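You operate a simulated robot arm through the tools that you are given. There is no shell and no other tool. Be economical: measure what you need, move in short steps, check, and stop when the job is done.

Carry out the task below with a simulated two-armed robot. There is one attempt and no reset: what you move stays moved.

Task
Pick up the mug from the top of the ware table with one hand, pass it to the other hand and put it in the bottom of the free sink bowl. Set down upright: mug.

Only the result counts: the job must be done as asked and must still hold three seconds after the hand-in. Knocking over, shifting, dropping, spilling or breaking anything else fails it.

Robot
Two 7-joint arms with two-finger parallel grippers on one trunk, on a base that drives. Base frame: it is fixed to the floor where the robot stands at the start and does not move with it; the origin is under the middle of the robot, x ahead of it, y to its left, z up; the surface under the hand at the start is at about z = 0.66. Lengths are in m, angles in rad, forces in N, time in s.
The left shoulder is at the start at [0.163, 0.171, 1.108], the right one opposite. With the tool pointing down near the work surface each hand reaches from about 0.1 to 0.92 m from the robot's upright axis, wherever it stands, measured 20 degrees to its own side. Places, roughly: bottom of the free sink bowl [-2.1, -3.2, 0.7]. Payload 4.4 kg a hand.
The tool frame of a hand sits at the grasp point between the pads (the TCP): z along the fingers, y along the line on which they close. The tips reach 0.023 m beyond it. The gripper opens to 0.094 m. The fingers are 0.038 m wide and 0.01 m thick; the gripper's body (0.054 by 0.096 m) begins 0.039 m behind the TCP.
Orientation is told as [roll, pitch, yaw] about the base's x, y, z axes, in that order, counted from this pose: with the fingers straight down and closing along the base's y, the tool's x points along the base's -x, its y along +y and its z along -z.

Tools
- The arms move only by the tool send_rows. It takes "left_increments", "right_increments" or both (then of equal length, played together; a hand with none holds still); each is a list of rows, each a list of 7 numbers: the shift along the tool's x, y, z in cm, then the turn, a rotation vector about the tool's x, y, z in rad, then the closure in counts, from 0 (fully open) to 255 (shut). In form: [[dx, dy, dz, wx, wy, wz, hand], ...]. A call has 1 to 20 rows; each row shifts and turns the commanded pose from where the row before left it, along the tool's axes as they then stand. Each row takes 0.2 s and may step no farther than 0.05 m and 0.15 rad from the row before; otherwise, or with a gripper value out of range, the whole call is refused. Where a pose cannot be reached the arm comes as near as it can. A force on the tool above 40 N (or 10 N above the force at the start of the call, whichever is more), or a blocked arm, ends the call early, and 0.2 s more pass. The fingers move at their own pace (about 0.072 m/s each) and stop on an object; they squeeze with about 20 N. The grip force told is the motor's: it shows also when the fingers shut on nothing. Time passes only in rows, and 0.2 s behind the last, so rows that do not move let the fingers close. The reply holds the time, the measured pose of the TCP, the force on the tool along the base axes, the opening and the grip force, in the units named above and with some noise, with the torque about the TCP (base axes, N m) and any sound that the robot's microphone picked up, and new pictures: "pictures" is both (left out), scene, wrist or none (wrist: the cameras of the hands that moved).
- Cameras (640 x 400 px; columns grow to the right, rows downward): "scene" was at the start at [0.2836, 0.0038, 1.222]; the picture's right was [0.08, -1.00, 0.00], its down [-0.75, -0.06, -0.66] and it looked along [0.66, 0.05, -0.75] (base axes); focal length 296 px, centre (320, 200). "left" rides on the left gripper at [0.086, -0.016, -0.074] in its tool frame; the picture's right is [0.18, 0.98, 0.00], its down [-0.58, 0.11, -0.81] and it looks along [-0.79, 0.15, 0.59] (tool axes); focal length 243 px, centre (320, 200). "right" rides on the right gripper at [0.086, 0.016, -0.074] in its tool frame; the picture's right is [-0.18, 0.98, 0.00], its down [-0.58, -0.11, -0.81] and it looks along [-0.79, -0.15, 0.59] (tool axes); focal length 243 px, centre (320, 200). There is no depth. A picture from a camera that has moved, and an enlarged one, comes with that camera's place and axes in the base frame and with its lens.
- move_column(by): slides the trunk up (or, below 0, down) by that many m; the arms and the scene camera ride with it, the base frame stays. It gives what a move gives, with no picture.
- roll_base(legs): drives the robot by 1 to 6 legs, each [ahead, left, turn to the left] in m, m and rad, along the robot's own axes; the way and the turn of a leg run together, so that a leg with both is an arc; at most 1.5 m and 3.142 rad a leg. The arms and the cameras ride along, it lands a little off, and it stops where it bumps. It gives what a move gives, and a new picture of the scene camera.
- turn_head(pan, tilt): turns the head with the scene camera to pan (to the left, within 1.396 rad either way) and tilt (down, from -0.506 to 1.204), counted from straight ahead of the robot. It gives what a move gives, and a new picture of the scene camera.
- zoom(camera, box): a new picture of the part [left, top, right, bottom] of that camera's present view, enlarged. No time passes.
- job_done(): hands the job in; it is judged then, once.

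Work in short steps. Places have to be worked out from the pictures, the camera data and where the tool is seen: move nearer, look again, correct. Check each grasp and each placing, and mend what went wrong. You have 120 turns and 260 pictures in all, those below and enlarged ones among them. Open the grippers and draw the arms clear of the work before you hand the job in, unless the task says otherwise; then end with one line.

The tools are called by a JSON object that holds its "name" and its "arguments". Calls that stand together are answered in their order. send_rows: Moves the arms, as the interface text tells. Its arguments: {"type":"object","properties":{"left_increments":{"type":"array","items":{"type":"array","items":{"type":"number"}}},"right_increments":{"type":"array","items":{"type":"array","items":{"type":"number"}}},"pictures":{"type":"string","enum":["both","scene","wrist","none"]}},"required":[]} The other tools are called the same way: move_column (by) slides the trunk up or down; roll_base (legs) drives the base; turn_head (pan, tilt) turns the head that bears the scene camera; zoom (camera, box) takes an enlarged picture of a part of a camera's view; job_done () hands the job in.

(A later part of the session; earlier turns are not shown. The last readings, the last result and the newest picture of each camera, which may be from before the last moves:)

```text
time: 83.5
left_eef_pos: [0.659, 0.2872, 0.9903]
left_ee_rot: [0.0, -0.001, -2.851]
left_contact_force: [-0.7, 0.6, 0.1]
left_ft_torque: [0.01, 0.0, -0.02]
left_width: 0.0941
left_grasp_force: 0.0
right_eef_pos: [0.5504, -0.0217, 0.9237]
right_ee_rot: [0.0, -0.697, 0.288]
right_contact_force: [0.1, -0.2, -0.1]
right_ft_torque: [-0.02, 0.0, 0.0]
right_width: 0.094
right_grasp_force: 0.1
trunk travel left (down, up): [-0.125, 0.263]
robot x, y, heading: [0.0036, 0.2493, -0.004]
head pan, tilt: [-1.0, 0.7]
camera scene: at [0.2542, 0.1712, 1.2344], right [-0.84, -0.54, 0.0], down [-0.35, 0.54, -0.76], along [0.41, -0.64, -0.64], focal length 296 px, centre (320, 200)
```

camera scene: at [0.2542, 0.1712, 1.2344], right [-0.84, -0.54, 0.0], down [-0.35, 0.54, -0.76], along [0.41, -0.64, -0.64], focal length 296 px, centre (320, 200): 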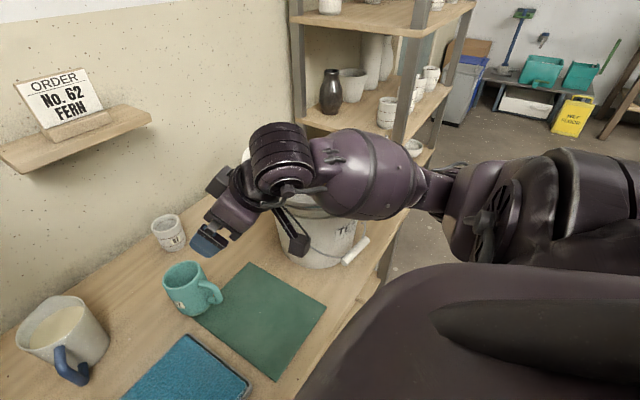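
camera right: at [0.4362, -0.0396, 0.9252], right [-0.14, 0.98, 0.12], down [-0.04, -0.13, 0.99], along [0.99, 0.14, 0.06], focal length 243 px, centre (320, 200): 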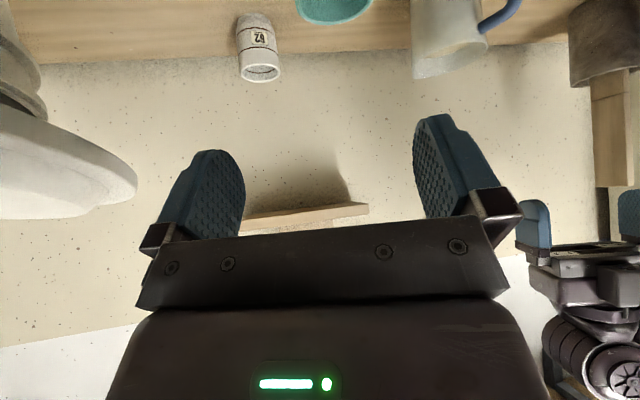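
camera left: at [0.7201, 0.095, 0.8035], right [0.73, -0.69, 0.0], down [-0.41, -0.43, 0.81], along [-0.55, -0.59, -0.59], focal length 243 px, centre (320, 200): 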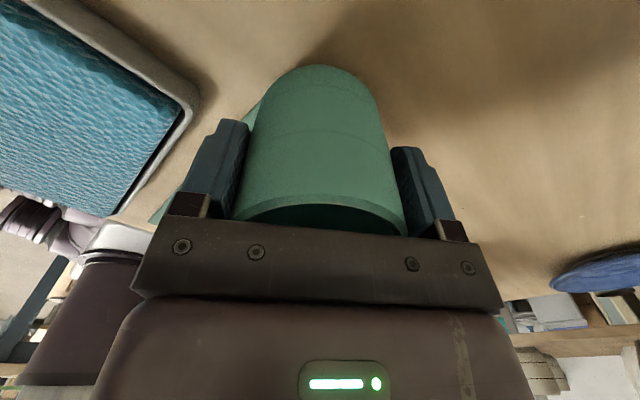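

The forearm is actually in front of the bucket, at about (0.36, -0.08, 1.05), and nothing looks displaced. I continue to the pre-grasp point about 0.12 m behind the handle along the approach line.

{"name": "send_rows", "arguments": {"right_increments": [[3.1, 0.67, 2.3, 0, 0, 0, 0], [3.1, 0.67, 2.3, 0, 0, 0, 0], [3.1, 0.67, 2.3, 0, 0, 0, 0], [0, 0, 0, 0, 0, 0, 0]], "pictures": "both"}}

{"name": "turn_head", "arguments": {"pan": -0.5, "tilt": 0.85}}

```text
time: 84.5
left_eef_pos: [0.6598, 0.2865, 0.9904]
left_ee_rot: [0.002, -0.001, -2.853]
left_contact_force: [0.2, -0.8, -0.4]
left_ft_torque: [0.02, 0.0, -0.02]
left_width: 0.0938
left_grasp_force: 0.0
right_eef_pos: [0.5187, -0.0113, 0.8101]
right_ee_rot: [-0.001, -0.697, 0.29]
right_contact_force: [0.8, 0.4, 0.0]
right_ft_torque: [0.03, 0.0, 0.01]
right_width: 0.0939
right_grasp_force: 0.0
trunk travel left (down, up): [-0.125, 0.263]
robot x, y, heading: [0.0013, 0.2421, -0.0]
head pan, tilt: [-1.0, 0.7]
camera scene: at [0.254, 0.1711, 1.2345], right [-0.84, -0.54, 0.0], down [-0.35, 0.54, -0.76], along [0.41, -0.64, -0.64], focal length 296 px, centre (320, 200)
camera right: at [0.4052, -0.0288, 0.8133], right [-0.14, 0.98, 0.12], down [-0.04, -0.12, 0.99], along [0.99, 0.14, 0.06], focal length 243 px, centre (320, 200)
```

scene: 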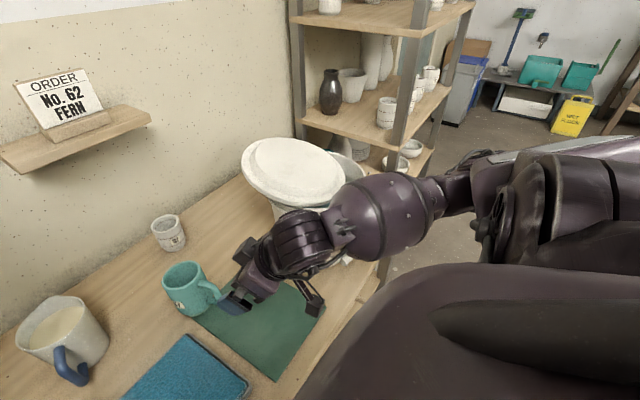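
right: 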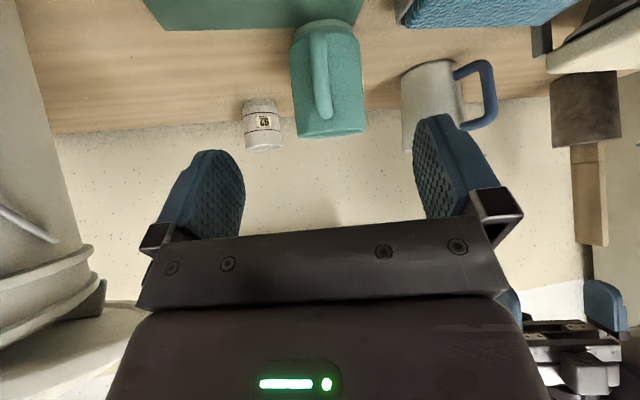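

```text
time: 85.4
left_eef_pos: [0.6587, 0.2857, 0.9913]
left_ee_rot: [0.0, -0.002, -2.853]
left_contact_force: [-0.4, -0.6, 0.3]
left_ft_torque: [0.0, -0.03, 0.02]
left_width: 0.0937
left_grasp_force: 0.0
right_eef_pos: [0.5197, -0.0107, 0.8113]
right_ee_rot: [0.0, -0.698, 0.287]
right_contact_force: [0.2, 0.6, -0.5]
right_ft_torque: [0.0, -0.01, 0.03]
right_width: 0.094
right_grasp_force: 0.0
trunk travel left (down, up): [-0.125, 0.263]
robot x, y, heading: [0.0035, 0.2479, -0.004]
head pan, tilt: [-0.499, 0.85]
camera scene: at [0.2769, 0.2051, 1.2222], right [-0.48, -0.88, 0.0], down [-0.66, 0.36, -0.66], along [0.58, -0.32, -0.75], focal length 296 px, centre (320, 200)
```

scene: 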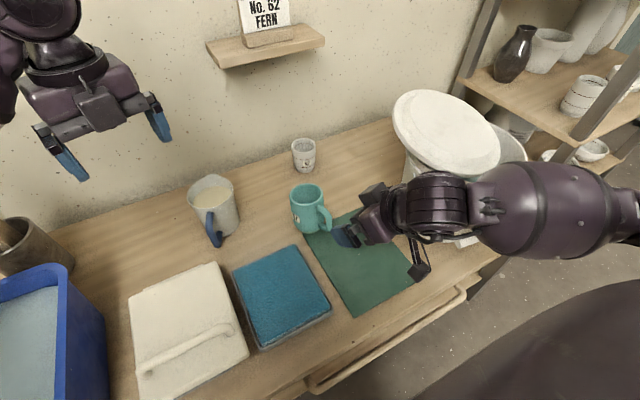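

The bucket lid looks different. I zoom in to see what happened.

{"name": "zoom", "arguments": {"camera": "scene", "box": [370, 70, 560, 260]}}

```text
2.11 times, centred on (465, 165) of scene
camera zoom: at [0.2769, 0.2051, 1.2222], right [-0.48, -0.88, 0.0], down [-0.66, 0.36, -0.66], along [0.58, -0.32, -0.75], focal length 622 px, centre (15, 274)
```

zoom: 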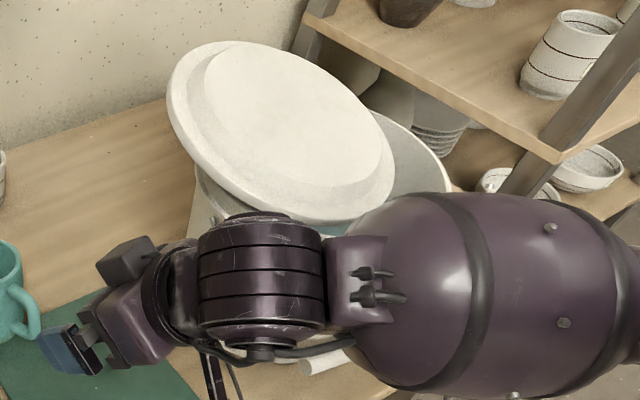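

The lid has been knocked and appears to lie upside down on the bucket. I have to mend that. First I back the robot straight away from the table, which moves the arm away from the lid, and then inspect.

{"name": "roll_base", "arguments": {"legs": [[-0.3, 0, 0]]}}

{"name": "zoom", "arguments": {"camera": "scene", "box": [320, 40, 600, 240]}}

```text
time: 87.4
left_eef_pos: [0.3573, 0.2874, 0.991]
left_ee_rot: [0.0, 0.002, -2.851]
left_contact_force: [0.2, 0.5, -0.5]
left_ft_torque: [-0.01, -0.04, 0.01]
left_width: 0.0939
left_grasp_force: 0.1
right_eef_pos: [0.2174, -0.0117, 0.8115]
right_ee_rot: [0.0, -0.698, 0.29]
right_contact_force: [0.0, -0.3, -0.2]
right_ft_torque: [-0.03, -0.01, -0.03]
right_width: 0.094
right_grasp_force: 0.0
trunk travel left (down, up): [-0.125, 0.263]
robot x, y, heading: [-0.3011, 0.2446, 0.0]
head pan, tilt: [-0.499, 0.85]
camera scene: at [-0.0244, 0.2056, 1.2223], right [-0.48, -0.88, 0.0], down [-0.66, 0.36, -0.66], along [0.58, -0.32, -0.75], focal length 296 px, centre (320, 200)
```

scene: 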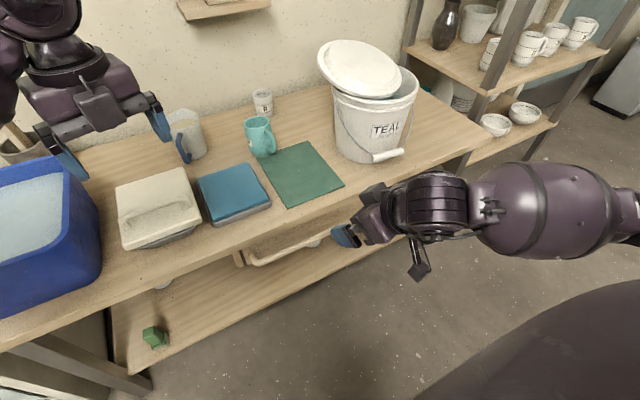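

```text
2.00 times, centred on (460, 140) of scene
camera zoom: at [-0.0244, 0.2056, 1.2223], right [-0.48, -0.88, 0.0], down [-0.66, 0.36, -0.66], along [0.58, -0.32, -0.75], focal length 591 px, centre (40, 320)
```

zoom: 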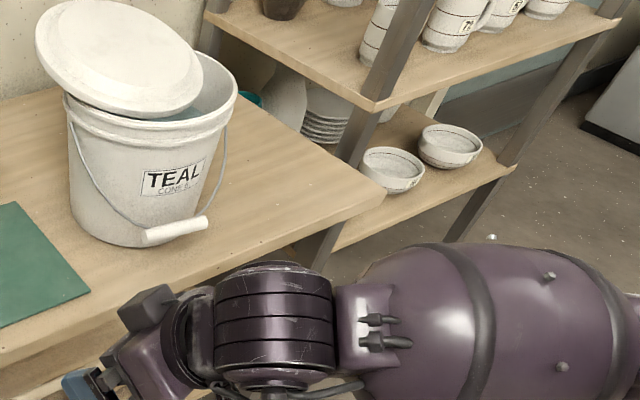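

The lid is upside down on the bucket, shifted and tilted but resting, so I will put it right later with empty hands. The mug is first. The left hand will pick it (its grasp pose is proven), and the handover to the right will happen in open space. I tuck the right arm in while clear of the table.

{"name": "send_rows", "arguments": {"right_increments": [[-1.15, 0.63, -4.26, 0, 0, 0, 0], [-1.15, 0.63, -4.26, 0, 0, 0, 0], [-1.15, 0.63, -4.26, 0, 0, 0, 0], [-1.15, 0.63, -4.26, 0, 0, 0, 0], [-1.15, 0.63, -4.26, 0, 0, 0, 0], [-1.15, 0.63, -4.26, 0, 0, 0, 0], [0, 0, 0, 0, 0, 0, 0]], "pictures": "scene"}}

{"name": "turn_head", "arguments": {"pan": -0.8, "tilt": 0.7}}

```text
time: 89.0
left_eef_pos: [0.358, 0.2867, 0.9909]
left_ee_rot: [-0.002, -0.003, -2.852]
left_contact_force: [0.2, -0.7, 0.0]
left_ft_torque: [0.01, 0.02, -0.01]
left_width: 0.0941
left_grasp_force: 0.1
right_eef_pos: [0.2219, -0.0534, 0.8782]
right_ee_rot: [0.0, -0.697, 0.29]
right_contact_force: [-0.2, -0.4, 0.2]
right_ft_torque: [0.01, -0.01, -0.01]
right_width: 0.0942
right_grasp_force: 0.0
right hand out of reach, approached as far as the arm can: row 1, 2, 3, 4, 5, 6
trunk travel left (down, up): [-0.125, 0.263]
robot x, y, heading: [-0.2963, 0.2473, -0.001]
head pan, tilt: [-0.499, 0.85]
camera scene: at [-0.0239, 0.2056, 1.2221], right [-0.48, -0.88, 0.0], down [-0.66, 0.36, -0.66], along [0.58, -0.32, -0.75], focal length 296 px, centre (320, 200)
```

scene: 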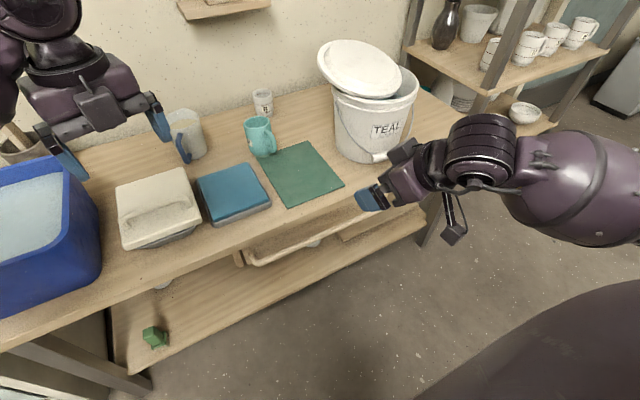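

```text
time: 89.8
left_eef_pos: [0.3581, 0.2866, 0.9915]
left_ee_rot: [-0.001, -0.002, -2.852]
left_contact_force: [-0.4, -0.3, -0.2]
left_ft_torque: [0.01, -0.01, -0.02]
left_width: 0.0938
left_grasp_force: 0.0
right_eef_pos: [0.221, -0.0538, 0.8779]
right_ee_rot: [0.001, -0.698, 0.29]
right_contact_force: [0.4, 0.0, 0.4]
right_ft_torque: [-0.01, -0.01, 0.01]
right_width: 0.0938
right_grasp_force: 0.0
trunk travel left (down, up): [-0.125, 0.263]
robot x, y, heading: [-0.3001, 0.2485, 0.001]
head pan, tilt: [-0.799, 0.7]
camera scene: at [-0.0334, 0.1822, 1.2344], right [-0.72, -0.7, 0.0], down [-0.45, 0.46, -0.76], along [0.53, -0.55, -0.64], focal length 296 px, centre (320, 200)
```

scene: 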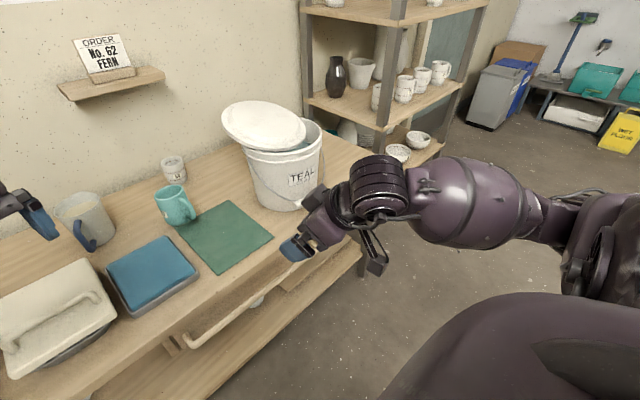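

The tilted posture limits raising the hand. I untilt the right hand here in free space, then raise and tuck it.

{"name": "send_rows", "arguments": {"right_increments": [[0, 0, 0, 0, 0.14, 0, 0], [0, 0, 0, 0, 0.14, 0, 0], [0, 0, 0, 0, 0.14, 0, 0], [0, 0, 0, 0, 0.14, 0, 0], [0, 0, 0, 0, 0.138, 0, 0], [1, 0, -4, 0, 0, 0.1, 0], [1, 0, -4, 0, 0, 0.1, 0], [1, 0, -4, 0, 0, 0.09, 0], [1, 0, -2, 0, 0, 0, 0], [0, 0, 0, 0, 0, 0, 0]], "pictures": "scene"}}

```text
time: 92.0
left_eef_pos: [0.358, 0.2865, 0.9915]
left_ee_rot: [-0.002, -0.001, -2.852]
left_contact_force: [0.1, 0.6, -0.2]
left_ft_torque: [0.03, 0.0, -0.01]
left_width: 0.0941
left_grasp_force: 0.1
right_eef_pos: [0.1835, -0.0599, 1.0178]
right_ee_rot: [-0.001, -0.001, -0.002]
right_contact_force: [-0.1, -0.5, 0.1]
right_ft_torque: [0.01, 0.0, -0.01]
right_width: 0.0938
right_grasp_force: 0.1
trunk travel left (down, up): [-0.125, 0.263]
robot x, y, heading: [-0.2989, 0.2473, -0.0]
head pan, tilt: [-0.799, 0.7]
camera scene: at [-0.0332, 0.1821, 1.2342], right [-0.72, -0.7, 0.0], down [-0.45, 0.46, -0.76], along [0.53, -0.55, -0.64], focal length 296 px, centre (320, 200)
```

scene: 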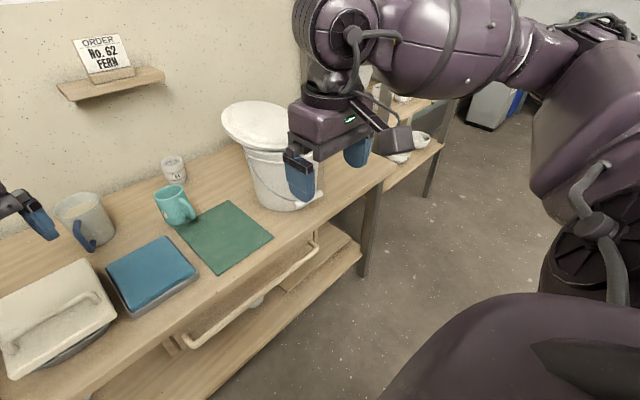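

Now I pull the right hand back a bit and drive forward again to x about 0, keeping both hands high.

{"name": "send_rows", "arguments": {"right_increments": [[4, 0.5, -1, 0, 0, 0, 0], [4, 0.5, -1, 0, 0, 0, 0]], "pictures": "none"}}

{"name": "roll_base", "arguments": {"legs": [[0.3, 0, 0]]}}

{"name": "turn_head", "arguments": {"pan": -0.25, "tilt": 0.85}}

{"name": "zoom", "arguments": {"camera": "left", "box": [0, 0, 640, 400]}}

```text
time: 92.6
left_eef_pos: [0.3578, 0.2886, 0.9916]
left_ee_rot: [-0.001, -0.002, -2.85]
left_contact_force: [0.5, -0.7, -0.8]
left_ft_torque: [-0.02, -0.02, 0.0]
left_width: 0.0941
left_grasp_force: 0.0
right_eef_pos: [0.1436, -0.0527, 1.0278]
right_ee_rot: [0.001, -0.002, -0.004]
right_contact_force: [0.7, 0.1, -1.2]
right_ft_torque: [-0.01, -0.02, 0.0]
right_width: 0.094
right_grasp_force: 0.1
right hand out of reach, approached as far as the arm can: row 2
trunk travel left (down, up): [-0.125, 0.263]
robot x, y, heading: [-0.2971, 0.2451, -0.002]
head pan, tilt: [-0.799, 0.7]
```

```text
time: 94.7
left_eef_pos: [0.6571, 0.2835, 0.9907]
left_ee_rot: [0.0, -0.001, -2.852]
left_contact_force: [-0.6, -0.5, -0.1]
left_ft_torque: [-0.02, 0.03, 0.02]
left_width: 0.0941
left_grasp_force: 0.2
right_eef_pos: [0.4411, -0.0564, 1.028]
right_ee_rot: [0.0, 0.0, -0.006]
right_contact_force: [0.7, -0.3, -0.9]
right_ft_torque: [-0.03, -0.02, -0.03]
right_width: 0.0939
right_grasp_force: 0.1
trunk travel left (down, up): [-0.125, 0.263]
robot x, y, heading: [-0.0046, 0.2463, -0.004]
head pan, tilt: [-0.799, 0.7]
camera scene: at [0.2648, 0.1808, 1.2344], right [-0.72, -0.69, 0.0], down [-0.45, 0.46, -0.76], along [0.53, -0.55, -0.64], focal length 296 px, centre (320, 200)
```

scene: 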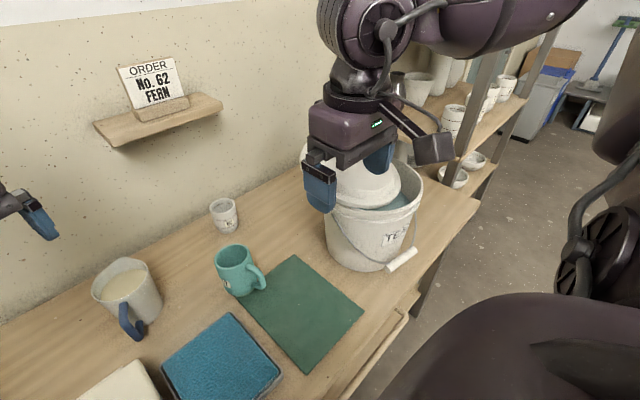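

```text
time: 95.6
left_eef_pos: [0.6579, 0.2845, 0.9916]
left_ee_rot: [0.001, -0.002, -2.853]
left_contact_force: [0.0, 0.2, -1.0]
left_ft_torque: [0.0, -0.01, -0.01]
left_width: 0.0941
left_grasp_force: 0.0
right_eef_pos: [0.4404, -0.0555, 1.0279]
right_ee_rot: [-0.001, -0.003, -0.006]
right_contact_force: [-0.6, 0.2, -0.2]
right_ft_torque: [0.0, -0.03, 0.01]
right_width: 0.094
right_grasp_force: 0.1
trunk travel left (down, up): [-0.125, 0.263]
robot x, y, heading: [-0.0015, 0.2486, -0.006]
head pan, tilt: [-0.25, 0.85]
camera scene: at [0.2811, 0.2222, 1.2222], right [-0.25, -0.97, 0.0], down [-0.73, 0.19, -0.66], along [0.64, -0.17, -0.75], focal length 296 px, centre (320, 200)
```

scene: 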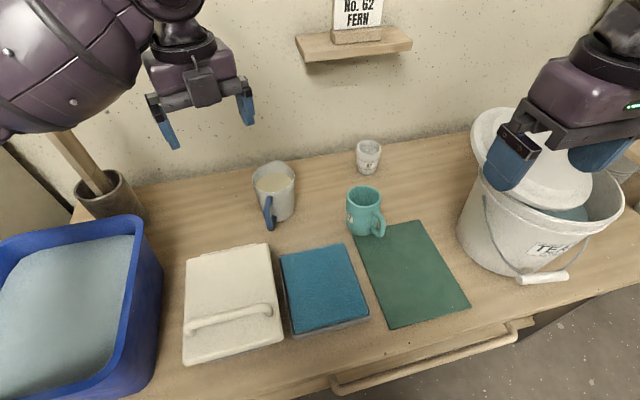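

```text
1.00 times, centred on (320, 200) of left (not enlarged: the box is as wide or as high as the picture)
camera zoom: at [0.7365, 0.3257, 1.0646], right [0.46, -0.89, 0.0], down [-0.53, -0.27, 0.81], along [-0.72, -0.37, -0.59], focal length 243 px, centre (320, 200)
```

zoom: 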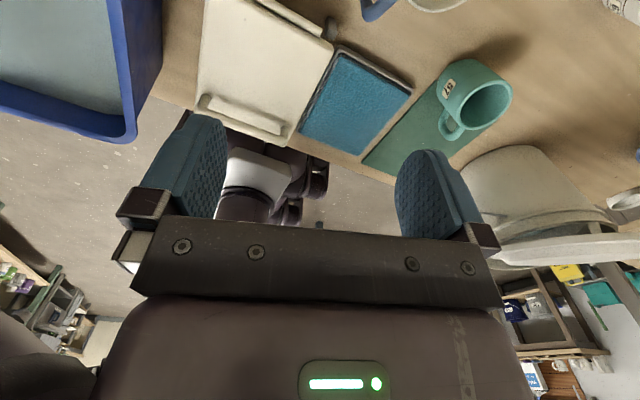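

I bring the left hand over the mug at (0.658, 0.030), keeping high and then lowering to z 0.87.

{"name": "send_rows", "arguments": {"left_increments": [[-1.21, 4.08, 0, 0, 0, 0, 0], [-1.21, 4.08, 0, 0, 0, 0, 0], [-1.21, 4.08, 0, 0, 0, 0, 0], [-1.21, 4.08, 0, 0, 0, 0, 0], [-1.21, 4.08, 0, 0, 0, 0, 0], [-1.21, 4.08, 0, 0, 0, 0, 0], [0, 0, 4, 0, 0, 0, 0], [0, 0, 4, 0, 0, 0, 0], [0, 0, 4, 0, 0, 0, 0], [0, 0, 0, 0, 0, 0, 0]], "pictures": "both"}}

{"name": "zoom", "arguments": {"camera": "scene", "box": [280, 130, 460, 260]}}

```text
time: 97.8
left_eef_pos: [0.6555, 0.0292, 0.8713]
left_ee_rot: [-0.001, -0.001, -2.854]
left_contact_force: [-0.5, 0.0, 0.7]
left_ft_torque: [0.01, 0.0, -0.02]
left_width: 0.094
left_grasp_force: 0.1
right_eef_pos: [0.4414, -0.0568, 1.0286]
right_ee_rot: [-0.002, -0.003, -0.004]
right_contact_force: [0.4, 0.3, -0.4]
right_ft_torque: [-0.05, 0.0, -0.02]
right_width: 0.0939
right_grasp_force: 0.1
trunk travel left (down, up): [-0.125, 0.263]
robot x, y, heading: [0.0008, 0.2413, -0.003]
head pan, tilt: [-0.25, 0.85]
camera scene: at [0.2805, 0.2223, 1.2225], right [-0.25, -0.97, 0.0], down [-0.73, 0.19, -0.66], along [0.64, -0.17, -0.75], focal length 296 px, centre (320, 200)
camera left: at [0.7352, 0.0706, 0.9451], right [0.46, -0.89, 0.0], down [-0.53, -0.27, 0.81], along [-0.72, -0.37, -0.59], focal length 243 px, centre (320, 200)
```

scene: 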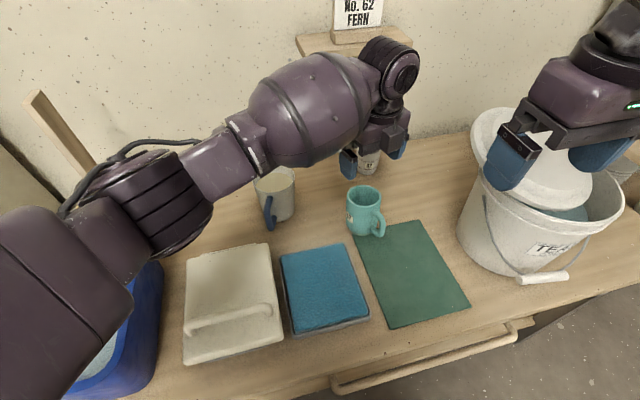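
left: 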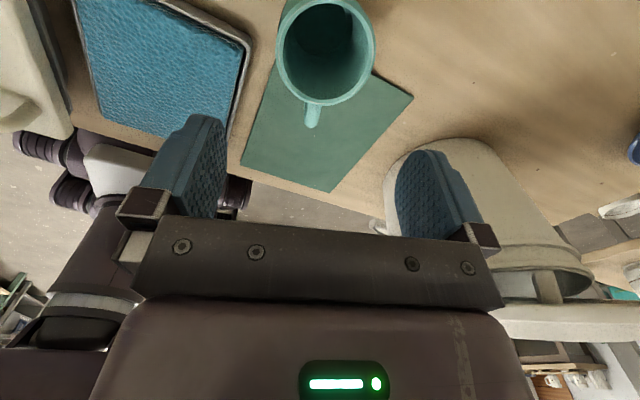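

```text
3.08 times, centred on (370, 195) of scene
camera zoom: at [0.2805, 0.2223, 1.2225], right [-0.25, -0.97, 0.0], down [-0.73, 0.19, -0.66], along [0.64, -0.17, -0.75], focal length 909 px, centre (166, 215)
```

zoom: 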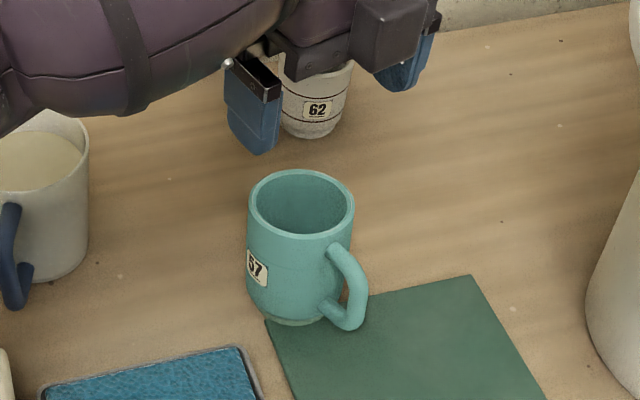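

The mug sits about 8 mm farther along the hand's x than the TCP, and the fingers are aligned with the handle line. I correct for that and go down to z 0.73.

{"name": "send_rows", "arguments": {"left_increments": [[0.7, 0, 3, 0, 0, 0, 0], [0, 0, 3, 0, 0, 0, 0], [0, 0, 3, 0, 0, 0, 0], [0, 0, 3, 0, 0, 0, 0], [0, 0, 2.1, 0, 0, 0, 0], [0, 0, 0, 0, 0, 0, 0]], "pictures": "both"}}

```text
time: 99.2
left_eef_pos: [0.6626, 0.0328, 0.7297]
left_ee_rot: [0.0, -0.001, -2.853]
left_contact_force: [-0.1, 0.6, -0.4]
left_ft_torque: [-0.01, 0.04, 0.04]
left_width: 0.0941
left_grasp_force: 0.0
right_eef_pos: [0.4409, -0.0559, 1.0283]
right_ee_rot: [0.0, -0.003, -0.005]
right_contact_force: [0.0, -0.1, 0.1]
right_ft_torque: [0.0, 0.01, 0.03]
right_width: 0.0936
right_grasp_force: 0.0
trunk travel left (down, up): [-0.125, 0.263]
robot x, y, heading: [0.0018, 0.2486, -0.002]
head pan, tilt: [-0.25, 0.85]
camera scene: at [0.2809, 0.2224, 1.2223], right [-0.25, -0.97, 0.0], down [-0.73, 0.19, -0.66], along [0.64, -0.17, -0.75], focal length 296 px, centre (320, 200)
camera left: at [0.7424, 0.0735, 0.8033], right [0.46, -0.89, 0.0], down [-0.53, -0.27, 0.81], along [-0.72, -0.37, -0.59], focal length 243 px, centre (320, 200)
```

scene: 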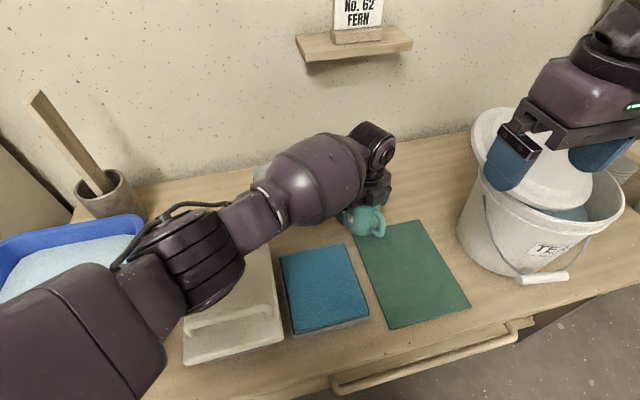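
left: 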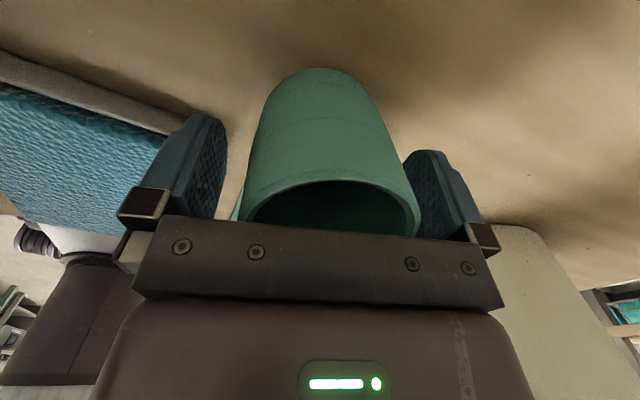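

In position. I raise by 8 mm to keep the palm clear for the handover, and close.

{"name": "send_rows", "arguments": {"left_increments": [[0, 0, -0.8, 0, 0, 0, 40], [0, 0, 0, 0, 0, 0, 60], [0, 0, 0, 0, 0, 0, 90], [0, 0, 0, 0, 0, 0, 255], [0, 0, 0, 0, 0, 0, 255]], "pictures": "none"}}

{"name": "send_rows", "arguments": {"left_increments": [[0, 0, -1, 0, 0, 0, 255], [0, 0, -2, 0, 0, 0, 255], [0, 0, -2, 0, 0, 0, 255], [0, 0, 0, 0, 0, 0, 255]], "pictures": "both"}}

```text
time: 100.4
left_eef_pos: [0.6621, 0.0307, 0.738]
left_ee_rot: [0.0, 0.0, -2.854]
left_contact_force: [-1.0, 0.0, 2.8]
left_ft_torque: [0.18, 0.21, 0.0]
left_width: 0.0701
left_grasp_force: 20.8
right_eef_pos: [0.4407, -0.0552, 1.0275]
right_ee_rot: [0.001, -0.004, -0.007]
right_contact_force: [0.4, 0.2, -0.5]
right_ft_torque: [0.03, 0.01, -0.01]
right_width: 0.0938
right_grasp_force: 0.1
trunk travel left (down, up): [-0.125, 0.263]
robot x, y, heading: [-0.0023, 0.246, -0.003]
head pan, tilt: [-0.25, 0.85]
```

```text
time: 101.4
left_eef_pos: [0.6622, 0.0319, 0.7877]
left_ee_rot: [-0.002, -0.002, -2.853]
left_contact_force: [-0.4, -0.8, -3.4]
left_ft_torque: [0.01, -0.02, -0.01]
left_width: 0.0702
left_grasp_force: 19.6
right_eef_pos: [0.4406, -0.0568, 1.0265]
right_ee_rot: [-0.001, -0.001, -0.004]
right_contact_force: [0.2, 0.1, 0.1]
right_ft_torque: [-0.03, -0.01, -0.04]
right_width: 0.0941
right_grasp_force: 0.0
trunk travel left (down, up): [-0.125, 0.263]
robot x, y, heading: [-0.001, 0.244, -0.006]
head pan, tilt: [-0.25, 0.85]
camera scene: at [0.2815, 0.2222, 1.222], right [-0.25, -0.97, 0.0], down [-0.73, 0.19, -0.66], along [0.64, -0.17, -0.75], focal length 296 px, centre (320, 200)
camera left: at [0.7419, 0.0732, 0.8609], right [0.46, -0.89, 0.0], down [-0.52, -0.27, 0.81], along [-0.72, -0.37, -0.59], focal length 243 px, centre (320, 200)
```

scene: 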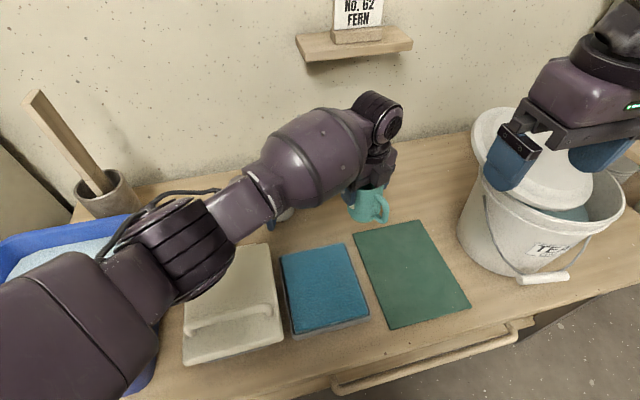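
left: 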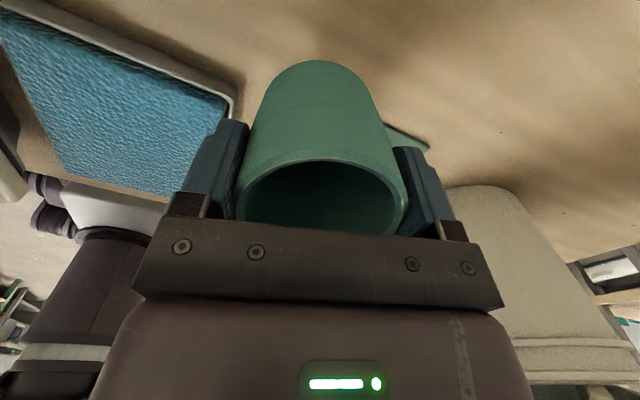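

Mug lifted: about 3.4 N, grip firm, level. I lift it higher, back away from the table, and then stage the handover.

{"name": "send_rows", "arguments": {"left_increments": [[0, 0, -4, 0, 0, 0, 255], [0, 0, -4, 0, 0, 0, 255], [0, 0, -4, 0, 0, 0, 255], [0, 0, -4, 0, 0, 0, 255], [0, 0, -4, 0, 0, 0, 255], [0, 0, -2, 0, 0, 0, 255], [0, 0, 0, 0, 0, 0, 255]], "pictures": "none"}}

{"name": "roll_base", "arguments": {"legs": [[-0.38, 0, 0]]}}

{"name": "turn_head", "arguments": {"pan": 0.0, "tilt": 0.6}}

```text
time: 103.0
left_eef_pos: [0.6644, 0.0316, 1.0082]
left_ee_rot: [-0.002, 0.0, -2.854]
left_contact_force: [-0.8, -0.1, -2.8]
left_ft_torque: [-0.03, -0.04, 0.02]
left_width: 0.0702
left_grasp_force: 19.6
right_eef_pos: [0.4414, -0.0561, 1.0275]
right_ee_rot: [0.0, -0.002, -0.007]
right_contact_force: [0.2, 0.7, 0.8]
right_ft_torque: [-0.02, 0.02, 0.02]
right_width: 0.094
right_grasp_force: 0.1
trunk travel left (down, up): [-0.125, 0.263]
robot x, y, heading: [0.0008, 0.2435, -0.005]
head pan, tilt: [-0.25, 0.85]
```

```text
time: 105.5
left_eef_pos: [0.2784, 0.0315, 1.0084]
left_ee_rot: [-0.002, -0.001, -2.858]
left_contact_force: [0.0, 0.9, -2.0]
left_ft_torque: [-0.02, -0.07, -0.03]
left_width: 0.0703
left_grasp_force: 19.9
right_eef_pos: [0.0556, -0.0549, 1.0283]
right_ee_rot: [0.0, -0.002, -0.01]
right_contact_force: [-0.6, 0.6, 0.6]
right_ft_torque: [0.01, -0.01, 0.01]
right_width: 0.094
right_grasp_force: 0.1
trunk travel left (down, up): [-0.125, 0.263]
robot x, y, heading: [-0.3849, 0.2464, -0.008]
head pan, tilt: [-0.25, 0.85]
camera scene: at [-0.1035, 0.2234, 1.2221], right [-0.25, -0.97, 0.0], down [-0.73, 0.19, -0.66], along [0.64, -0.17, -0.75], focal length 296 px, centre (320, 200)
```

scene: 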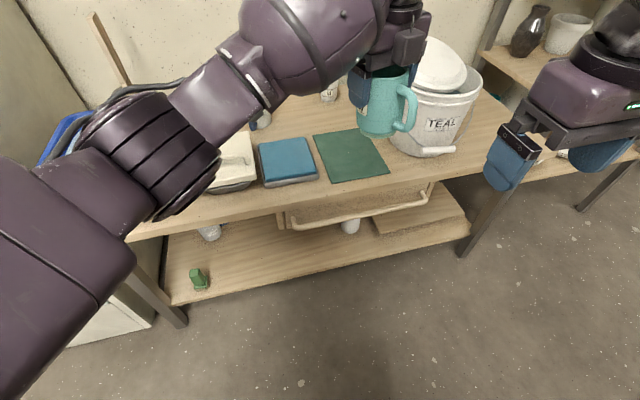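

```text
time: 106.2
left_eef_pos: [0.2779, 0.0324, 1.0079]
left_ee_rot: [-0.002, -0.003, -2.854]
left_contact_force: [0.6, 0.7, -2.9]
left_ft_torque: [0.01, -0.05, -0.03]
left_width: 0.0702
left_grasp_force: 19.3
right_eef_pos: [0.055, -0.0548, 1.0282]
right_ee_rot: [0.0, -0.003, -0.009]
right_contact_force: [-0.2, 0.6, 0.1]
right_ft_torque: [0.03, -0.02, 0.01]
right_width: 0.0938
right_grasp_force: 0.0
trunk travel left (down, up): [-0.125, 0.263]
robot x, y, heading: [-0.3842, 0.2445, -0.006]
head pan, tilt: [0.0, 0.6]
camera scene: at [-0.0904, 0.2426, 1.2429], right [-0.01, -1.0, 0.0], down [-0.57, 0.0, -0.82], along [0.82, -0.01, -0.57], focal length 296 px, centre (320, 200)
```

scene: 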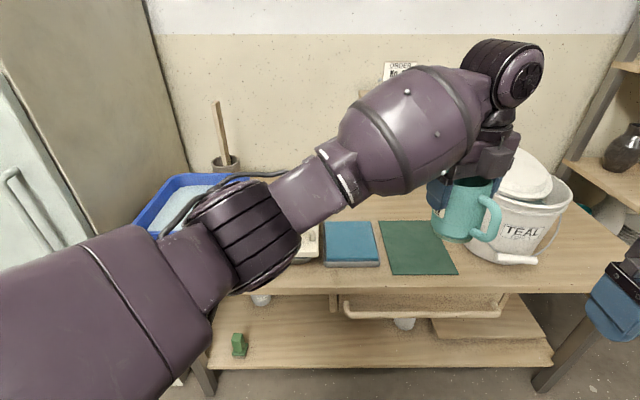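

The right arm suits a handle direction of about -144° near robot-frame (0.56, -0.08). I bring the mug to about (0.614, -0.04) in the robot frame, turning it accordingly.

{"name": "send_rows", "arguments": {"left_increments": [[0, 0, 0, 0, 0, -0.113, 255], [0, 0, 0, 0, 0, -0.113, 255], [0, 0, 0, 0, 0, -0.113, 255], [1.56, -4.18, 0, 0, 0, 0, 255], [1.56, -4.18, 0, 0, 0, 0, 255], [1.56, -4.18, 0, 0, 0, 0, 255], [1.56, -4.18, 0, 0, 0, 0, 255], [0, 0, 0, 0, 0, 0, 255]], "pictures": "scene"}}

{"name": "turn_head", "arguments": {"pan": -0.15, "tilt": 0.6}}

```text
time: 108.0
left_eef_pos: [0.2312, 0.2021, 1.0071]
left_ee_rot: [-0.001, -0.003, -2.519]
left_contact_force: [-0.4, -0.6, -4.0]
left_ft_torque: [0.06, -0.01, -0.03]
left_width: 0.0699
left_grasp_force: 19.6
right_eef_pos: [0.0555, -0.0554, 1.0271]
right_ee_rot: [0.0, -0.002, -0.009]
right_contact_force: [-0.4, 0.5, -0.8]
right_ft_torque: [0.0, 0.02, 0.0]
right_width: 0.0938
right_grasp_force: 0.0
trunk travel left (down, up): [-0.125, 0.263]
robot x, y, heading: [-0.3838, 0.2468, -0.008]
head pan, tilt: [0.0, 0.6]
camera scene: at [-0.0904, 0.2421, 1.2429], right [-0.01, -1.0, 0.0], down [-0.57, 0.0, -0.82], along [0.82, -0.01, -0.57], focal length 296 px, centre (320, 200)
```

scene: 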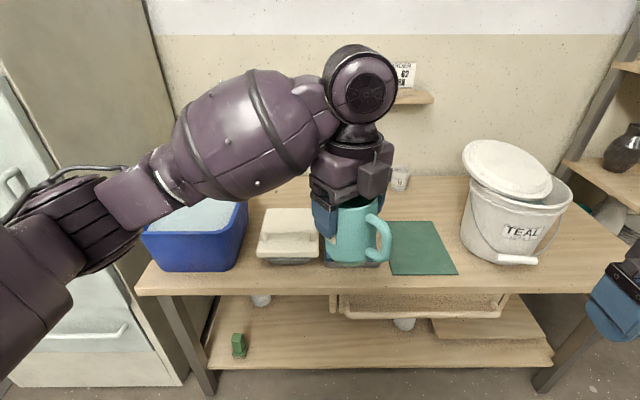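

```text
time: 108.7
left_eef_pos: [0.2322, 0.203, 1.006]
left_ee_rot: [-0.004, -0.001, -2.516]
left_contact_force: [0.8, 0.2, -2.3]
left_ft_torque: [-0.01, -0.02, 0.0]
left_width: 0.0702
left_grasp_force: 19.7
right_eef_pos: [0.0557, -0.0555, 1.0271]
right_ee_rot: [0.0, 0.0, -0.009]
right_contact_force: [0.1, -0.4, 0.6]
right_ft_torque: [-0.02, 0.01, 0.02]
right_width: 0.0941
right_grasp_force: 0.2
trunk travel left (down, up): [-0.125, 0.263]
robot x, y, heading: [-0.3883, 0.2503, -0.006]
head pan, tilt: [-0.15, 0.6]
camera scene: at [-0.0916, 0.2295, 1.243], right [-0.16, -0.99, 0.0], down [-0.56, 0.09, -0.82], along [0.81, -0.13, -0.57], focal length 296 px, centre (320, 200)
```

scene: 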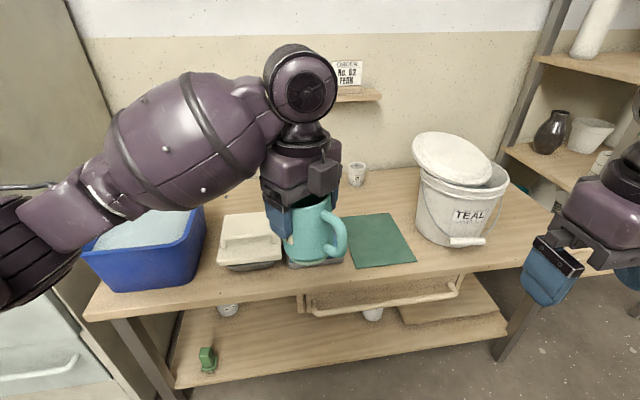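

The mug is well presented. I turn and tilt the right hand (yaw 0.62, tilt 40°) and bring it to a point 0.10 m outside the handle at the same height.

{"name": "send_rows", "arguments": {"right_increments": [[0, 0, 0, 0, 0, -0.1266, 0], [0, 0, 0, 0, 0, -0.1266, 0], [0, 0, 0, 0, 0, -0.1266, 0], [0, 0, 0, 0, 0, -0.1266, 0], [0, 0, 0, 0, 0, -0.1266, 0], [0, 0, 0, 0, -0.14, 0, 0], [0, 0, 0, 0, -0.14, 0, 0], [0, 0, 0, 0, -0.14, 0, 0], [0, 0, 0, 0, -0.14, 0, 0], [0, 0, 0, 0, -0.14, 0, 0], [-1.8, 2.65, 2.78, 0, 0, 0, 0], [-1.8, 2.65, 2.78, 0, 0, 0, 0], [-1.8, 2.65, 2.78, 0, 0, 0, 0], [-1.8, 2.65, 2.78, 0, 0, 0, 0], [0, 0, 0, 0, 0, 0, 0]], "pictures": "both"}}

```text
time: 111.9
left_eef_pos: [0.2313, 0.2033, 1.0069]
left_ee_rot: [-0.003, 0.0, -2.519]
left_contact_force: [-0.5, -1.6, -3.3]
left_ft_torque: [0.04, -0.05, 0.03]
left_width: 0.0704
left_grasp_force: 20.1
right_eef_pos: [0.1312, 0.0963, 0.9758]
right_ee_rot: [0.014, -0.554, 0.618]
right_contact_force: [-0.1, -1.2, -0.3]
right_ft_torque: [0.01, 0.02, 0.02]
right_width: 0.0942
right_grasp_force: 0.0
right hand out of reach, approached as far as the arm can: row 7, 8, 9, 10, 11
trunk travel left (down, up): [-0.125, 0.263]
robot x, y, heading: [-0.3894, 0.247, -0.004]
head pan, tilt: [-0.15, 0.6]
camera scene: at [-0.092, 0.2288, 1.2432], right [-0.16, -0.99, 0.0], down [-0.56, 0.09, -0.83], along [0.81, -0.13, -0.56], focal length 296 px, centre (320, 200)
camera right: at [0.0304, 0.0427, 0.9951], right [-0.45, 0.89, 0.11], down [0.13, -0.06, 0.99], along [0.89, 0.46, -0.09], focal length 243 px, centre (320, 200)
```

scene: 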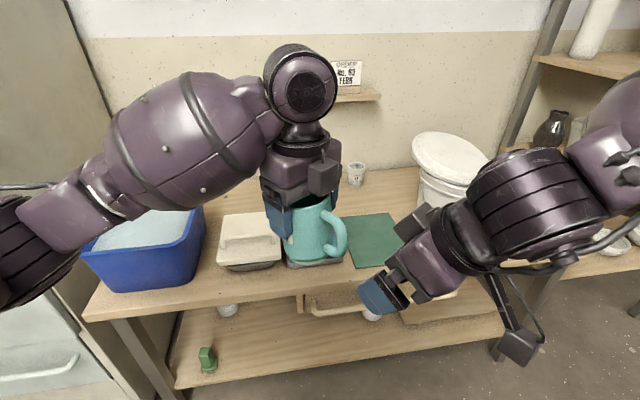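
right: 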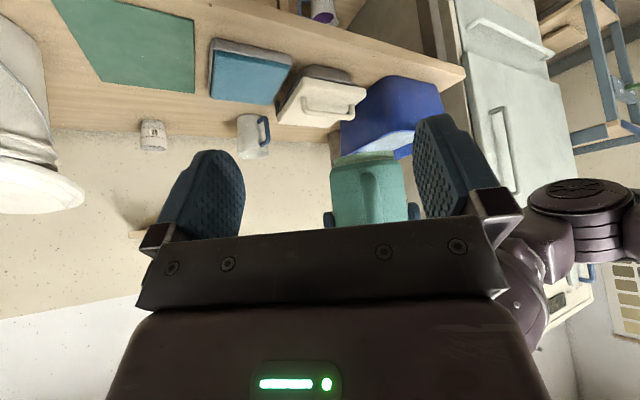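

The right hand got to a 32° tilt, which still clears. The right camera puts the handle bar at about (0.180, 0.162), z 0.955–1.0. I centre laterally, go two thirds of the way in, and look.

{"name": "send_rows", "arguments": {"right_increments": [[0, 2.8, 0, 0, 0, 0, 0], [-1.5, 0, 0.7, 0, 0, 0, 0], [-1.5, 0, 0.7, 0, 0, 0, 0], [0, 0, 0, 0, 0, 0, 0]], "pictures": "both"}}

{"name": "zoom", "arguments": {"camera": "scene", "box": [230, 130, 450, 300]}}

```text
time: 112.9
left_eef_pos: [0.2313, 0.2024, 1.0072]
left_ee_rot: [-0.001, -0.001, -2.518]
left_contact_force: [0.1, 0.4, -3.1]
left_ft_torque: [0.02, -0.04, 0.02]
left_width: 0.0701
left_grasp_force: 19.9
right_eef_pos: [0.1417, 0.1378, 0.9805]
right_ee_rot: [0.014, -0.554, 0.621]
right_contact_force: [-0.1, -0.1, 0.5]
right_ft_torque: [0.03, -0.02, 0.0]
right_width: 0.0937
right_grasp_force: 0.0
trunk travel left (down, up): [-0.125, 0.263]
robot x, y, heading: [-0.3896, 0.2435, -0.006]
head pan, tilt: [-0.15, 0.6]
camera scene: at [-0.0917, 0.2295, 1.243], right [-0.16, -0.99, 0.0], down [-0.56, 0.09, -0.83], along [0.81, -0.13, -0.56], focal length 296 px, centre (320, 200)
camera right: at [0.0411, 0.0849, 0.9994], right [-0.45, 0.89, 0.11], down [0.13, -0.06, 0.99], along [0.88, 0.46, -0.09], focal length 243 px, centre (320, 200)
```

scene: 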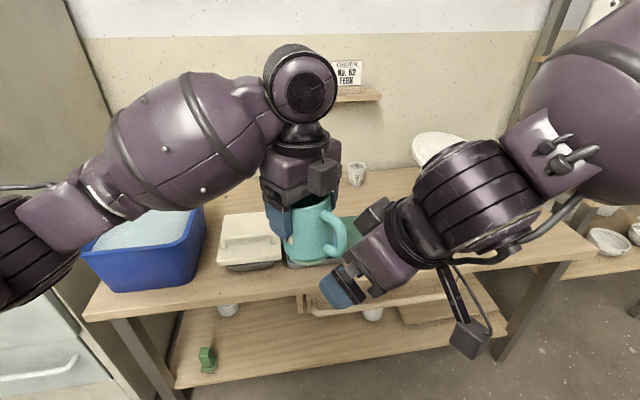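
right: 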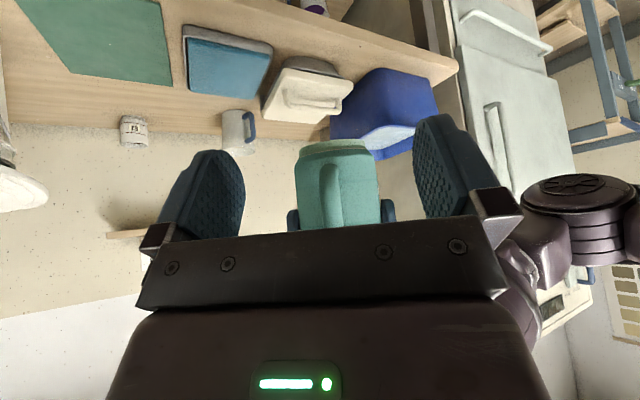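

```text
2.35 times, centred on (340, 215) of scene
camera zoom: at [-0.0917, 0.2295, 1.243], right [-0.16, -0.99, 0.0], down [-0.56, 0.09, -0.83], along [0.81, -0.13, -0.56], focal length 695 px, centre (273, 165)
```

zoom: 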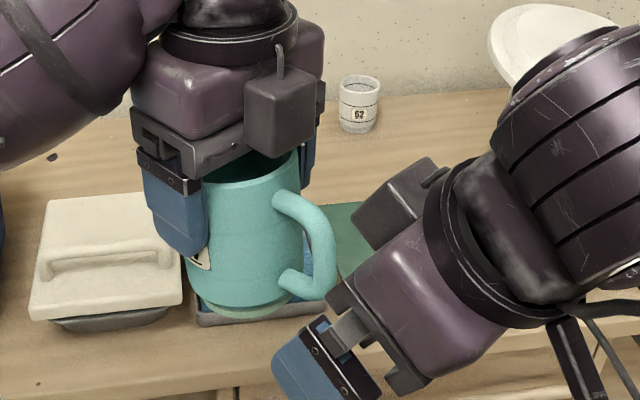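

The right gripper has a box on its inner side that would meet the left gripper's box. Rolling the right hand 180° about its finger axis puts that box below and the camera above, well clear. It also takes the wrist away from its limit. I back off and roll it.

{"name": "send_rows", "arguments": {"right_increments": [[3.4, -1, -2.1, 0, 0, 0, 0], [3.4, -1, -2.1, 0, 0, 0, 0], [3.4, -1, -2.1, 0, 0, 0.14, 0], [0, 0, 0, 0, 0, 0.15, 0], [0, 0, 0, 0, 0, 0.15, 0], [0, 0, 0, 0, 0, 0.15, 0], [0, 0, 0, 0, 0, 0.15, 0], [0, 0, 0, 0, 0, 0.15, 0], [0, 0, 0, 0, 0, 0.15, 0], [0, 0, 0, 0, 0, 0.15, 0], [0, 0, 0, 0, 0, 0.15, 0], [0, 0, 0, 0, 0, 0.15, 0], [0, 0, 0, 0, 0, 0.15, 0], [0, 0, 0, 0, 0, 0.15, 0], [0, 0, 0, 0, 0, 0.15, 0], [0, 0, 0, 0, 0, 0.15, 0]], "pictures": "scene"}}

```text
time: 116.3
left_eef_pos: [0.2332, 0.203, 1.0075]
left_ee_rot: [-0.002, -0.003, -2.516]
left_contact_force: [0.4, 0.1, -2.8]
left_ft_torque: [0.03, -0.03, 0.0]
left_width: 0.0702
left_grasp_force: 19.9
right_eef_pos: [0.1174, 0.0771, 0.9795]
right_ee_rot: [0.486, 0.274, -1.4]
right_contact_force: [-0.7, 1.0, -0.1]
right_ft_torque: [-0.01, -0.01, -0.03]
right_width: 0.0941
right_grasp_force: 0.0
right hand out of reach, approached as far as the arm can: row 2, 3
trunk travel left (down, up): [-0.125, 0.263]
robot x, y, heading: [-0.3803, 0.2489, -0.006]
head pan, tilt: [-0.15, 0.6]
camera scene: at [-0.0916, 0.2295, 1.243], right [-0.16, -0.99, 0.0], down [-0.56, 0.09, -0.82], along [0.81, -0.13, -0.57], focal length 296 px, centre (320, 200)
```

scene: 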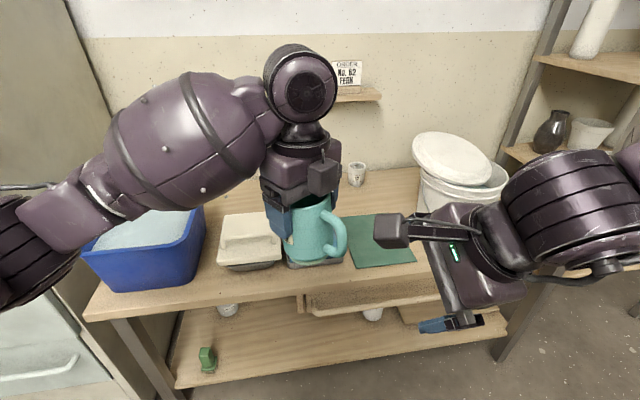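

The roll is going well. I finish the half turn and increase the tilt to about 1.0 rad.

{"name": "send_rows", "arguments": {"right_increments": [[0, 0, 0, 0, 0, 0.15, 0], [0, 0, 0, 0, 0, 0.15, 0], [0, 0, 0, 0, 0, 0.15, 0], [0, 0, 0, 0, 0, 0.15, 0], [0, 0, 0, 0, 0, 0.15, 0], [0, 0, 0, 0, 0, 0.15, 0], [0, 0, 0, 0, 0, 0.15, 0], [0, 0, 0, 0, 0.148, 0, 0], [0, 0, 0, 0, 0.148, 0, 0], [0, 0, 0, 0, 0.148, 0, 0], [0, 0, 0, 0, 0, 0, 0]], "pictures": "both"}}

```text
time: 118.7
left_eef_pos: [0.2334, 0.2032, 1.0061]
left_ee_rot: [-0.001, 0.0, -2.516]
left_contact_force: [0.2, 0.8, -2.9]
left_ft_torque: [0.03, -0.03, 0.0]
left_width: 0.0701
left_grasp_force: 20.1
right_eef_pos: [0.1517, 0.0772, 0.9768]
right_ee_rot: [-0.021, 0.992, -2.528]
right_contact_force: [0.4, 0.1, -0.5]
right_ft_torque: [-0.05, -0.01, -0.03]
right_width: 0.0939
right_grasp_force: 0.1
right hand out of reach, approached as far as the arm can: row 8, 9, 10
trunk travel left (down, up): [-0.125, 0.263]
robot x, y, heading: [-0.382, 0.2458, -0.005]
head pan, tilt: [-0.15, 0.6]
camera scene: at [-0.0917, 0.2295, 1.243], right [-0.16, -0.99, 0.0], down [-0.56, 0.09, -0.82], along [0.81, -0.13, -0.57], focal length 296 px, centre (320, 200)
camera right: at [0.1497, 0.0541, 1.0901], right [0.5, -0.85, -0.17], down [-0.87, -0.5, -0.05], along [-0.04, 0.17, -0.99], focal length 243 px, centre (320, 200)
```

scene: 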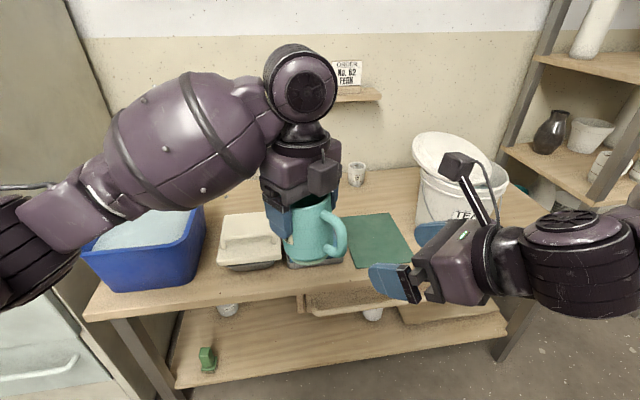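
right: 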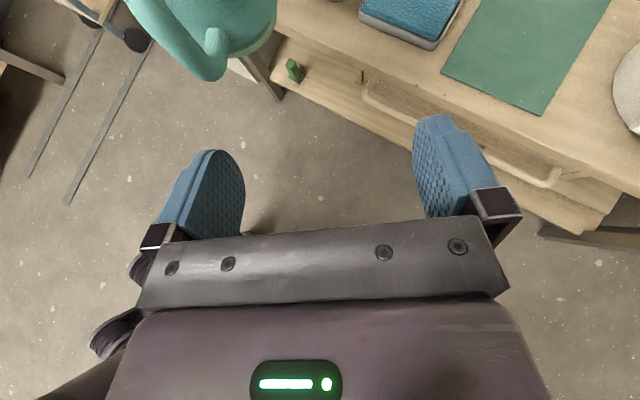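

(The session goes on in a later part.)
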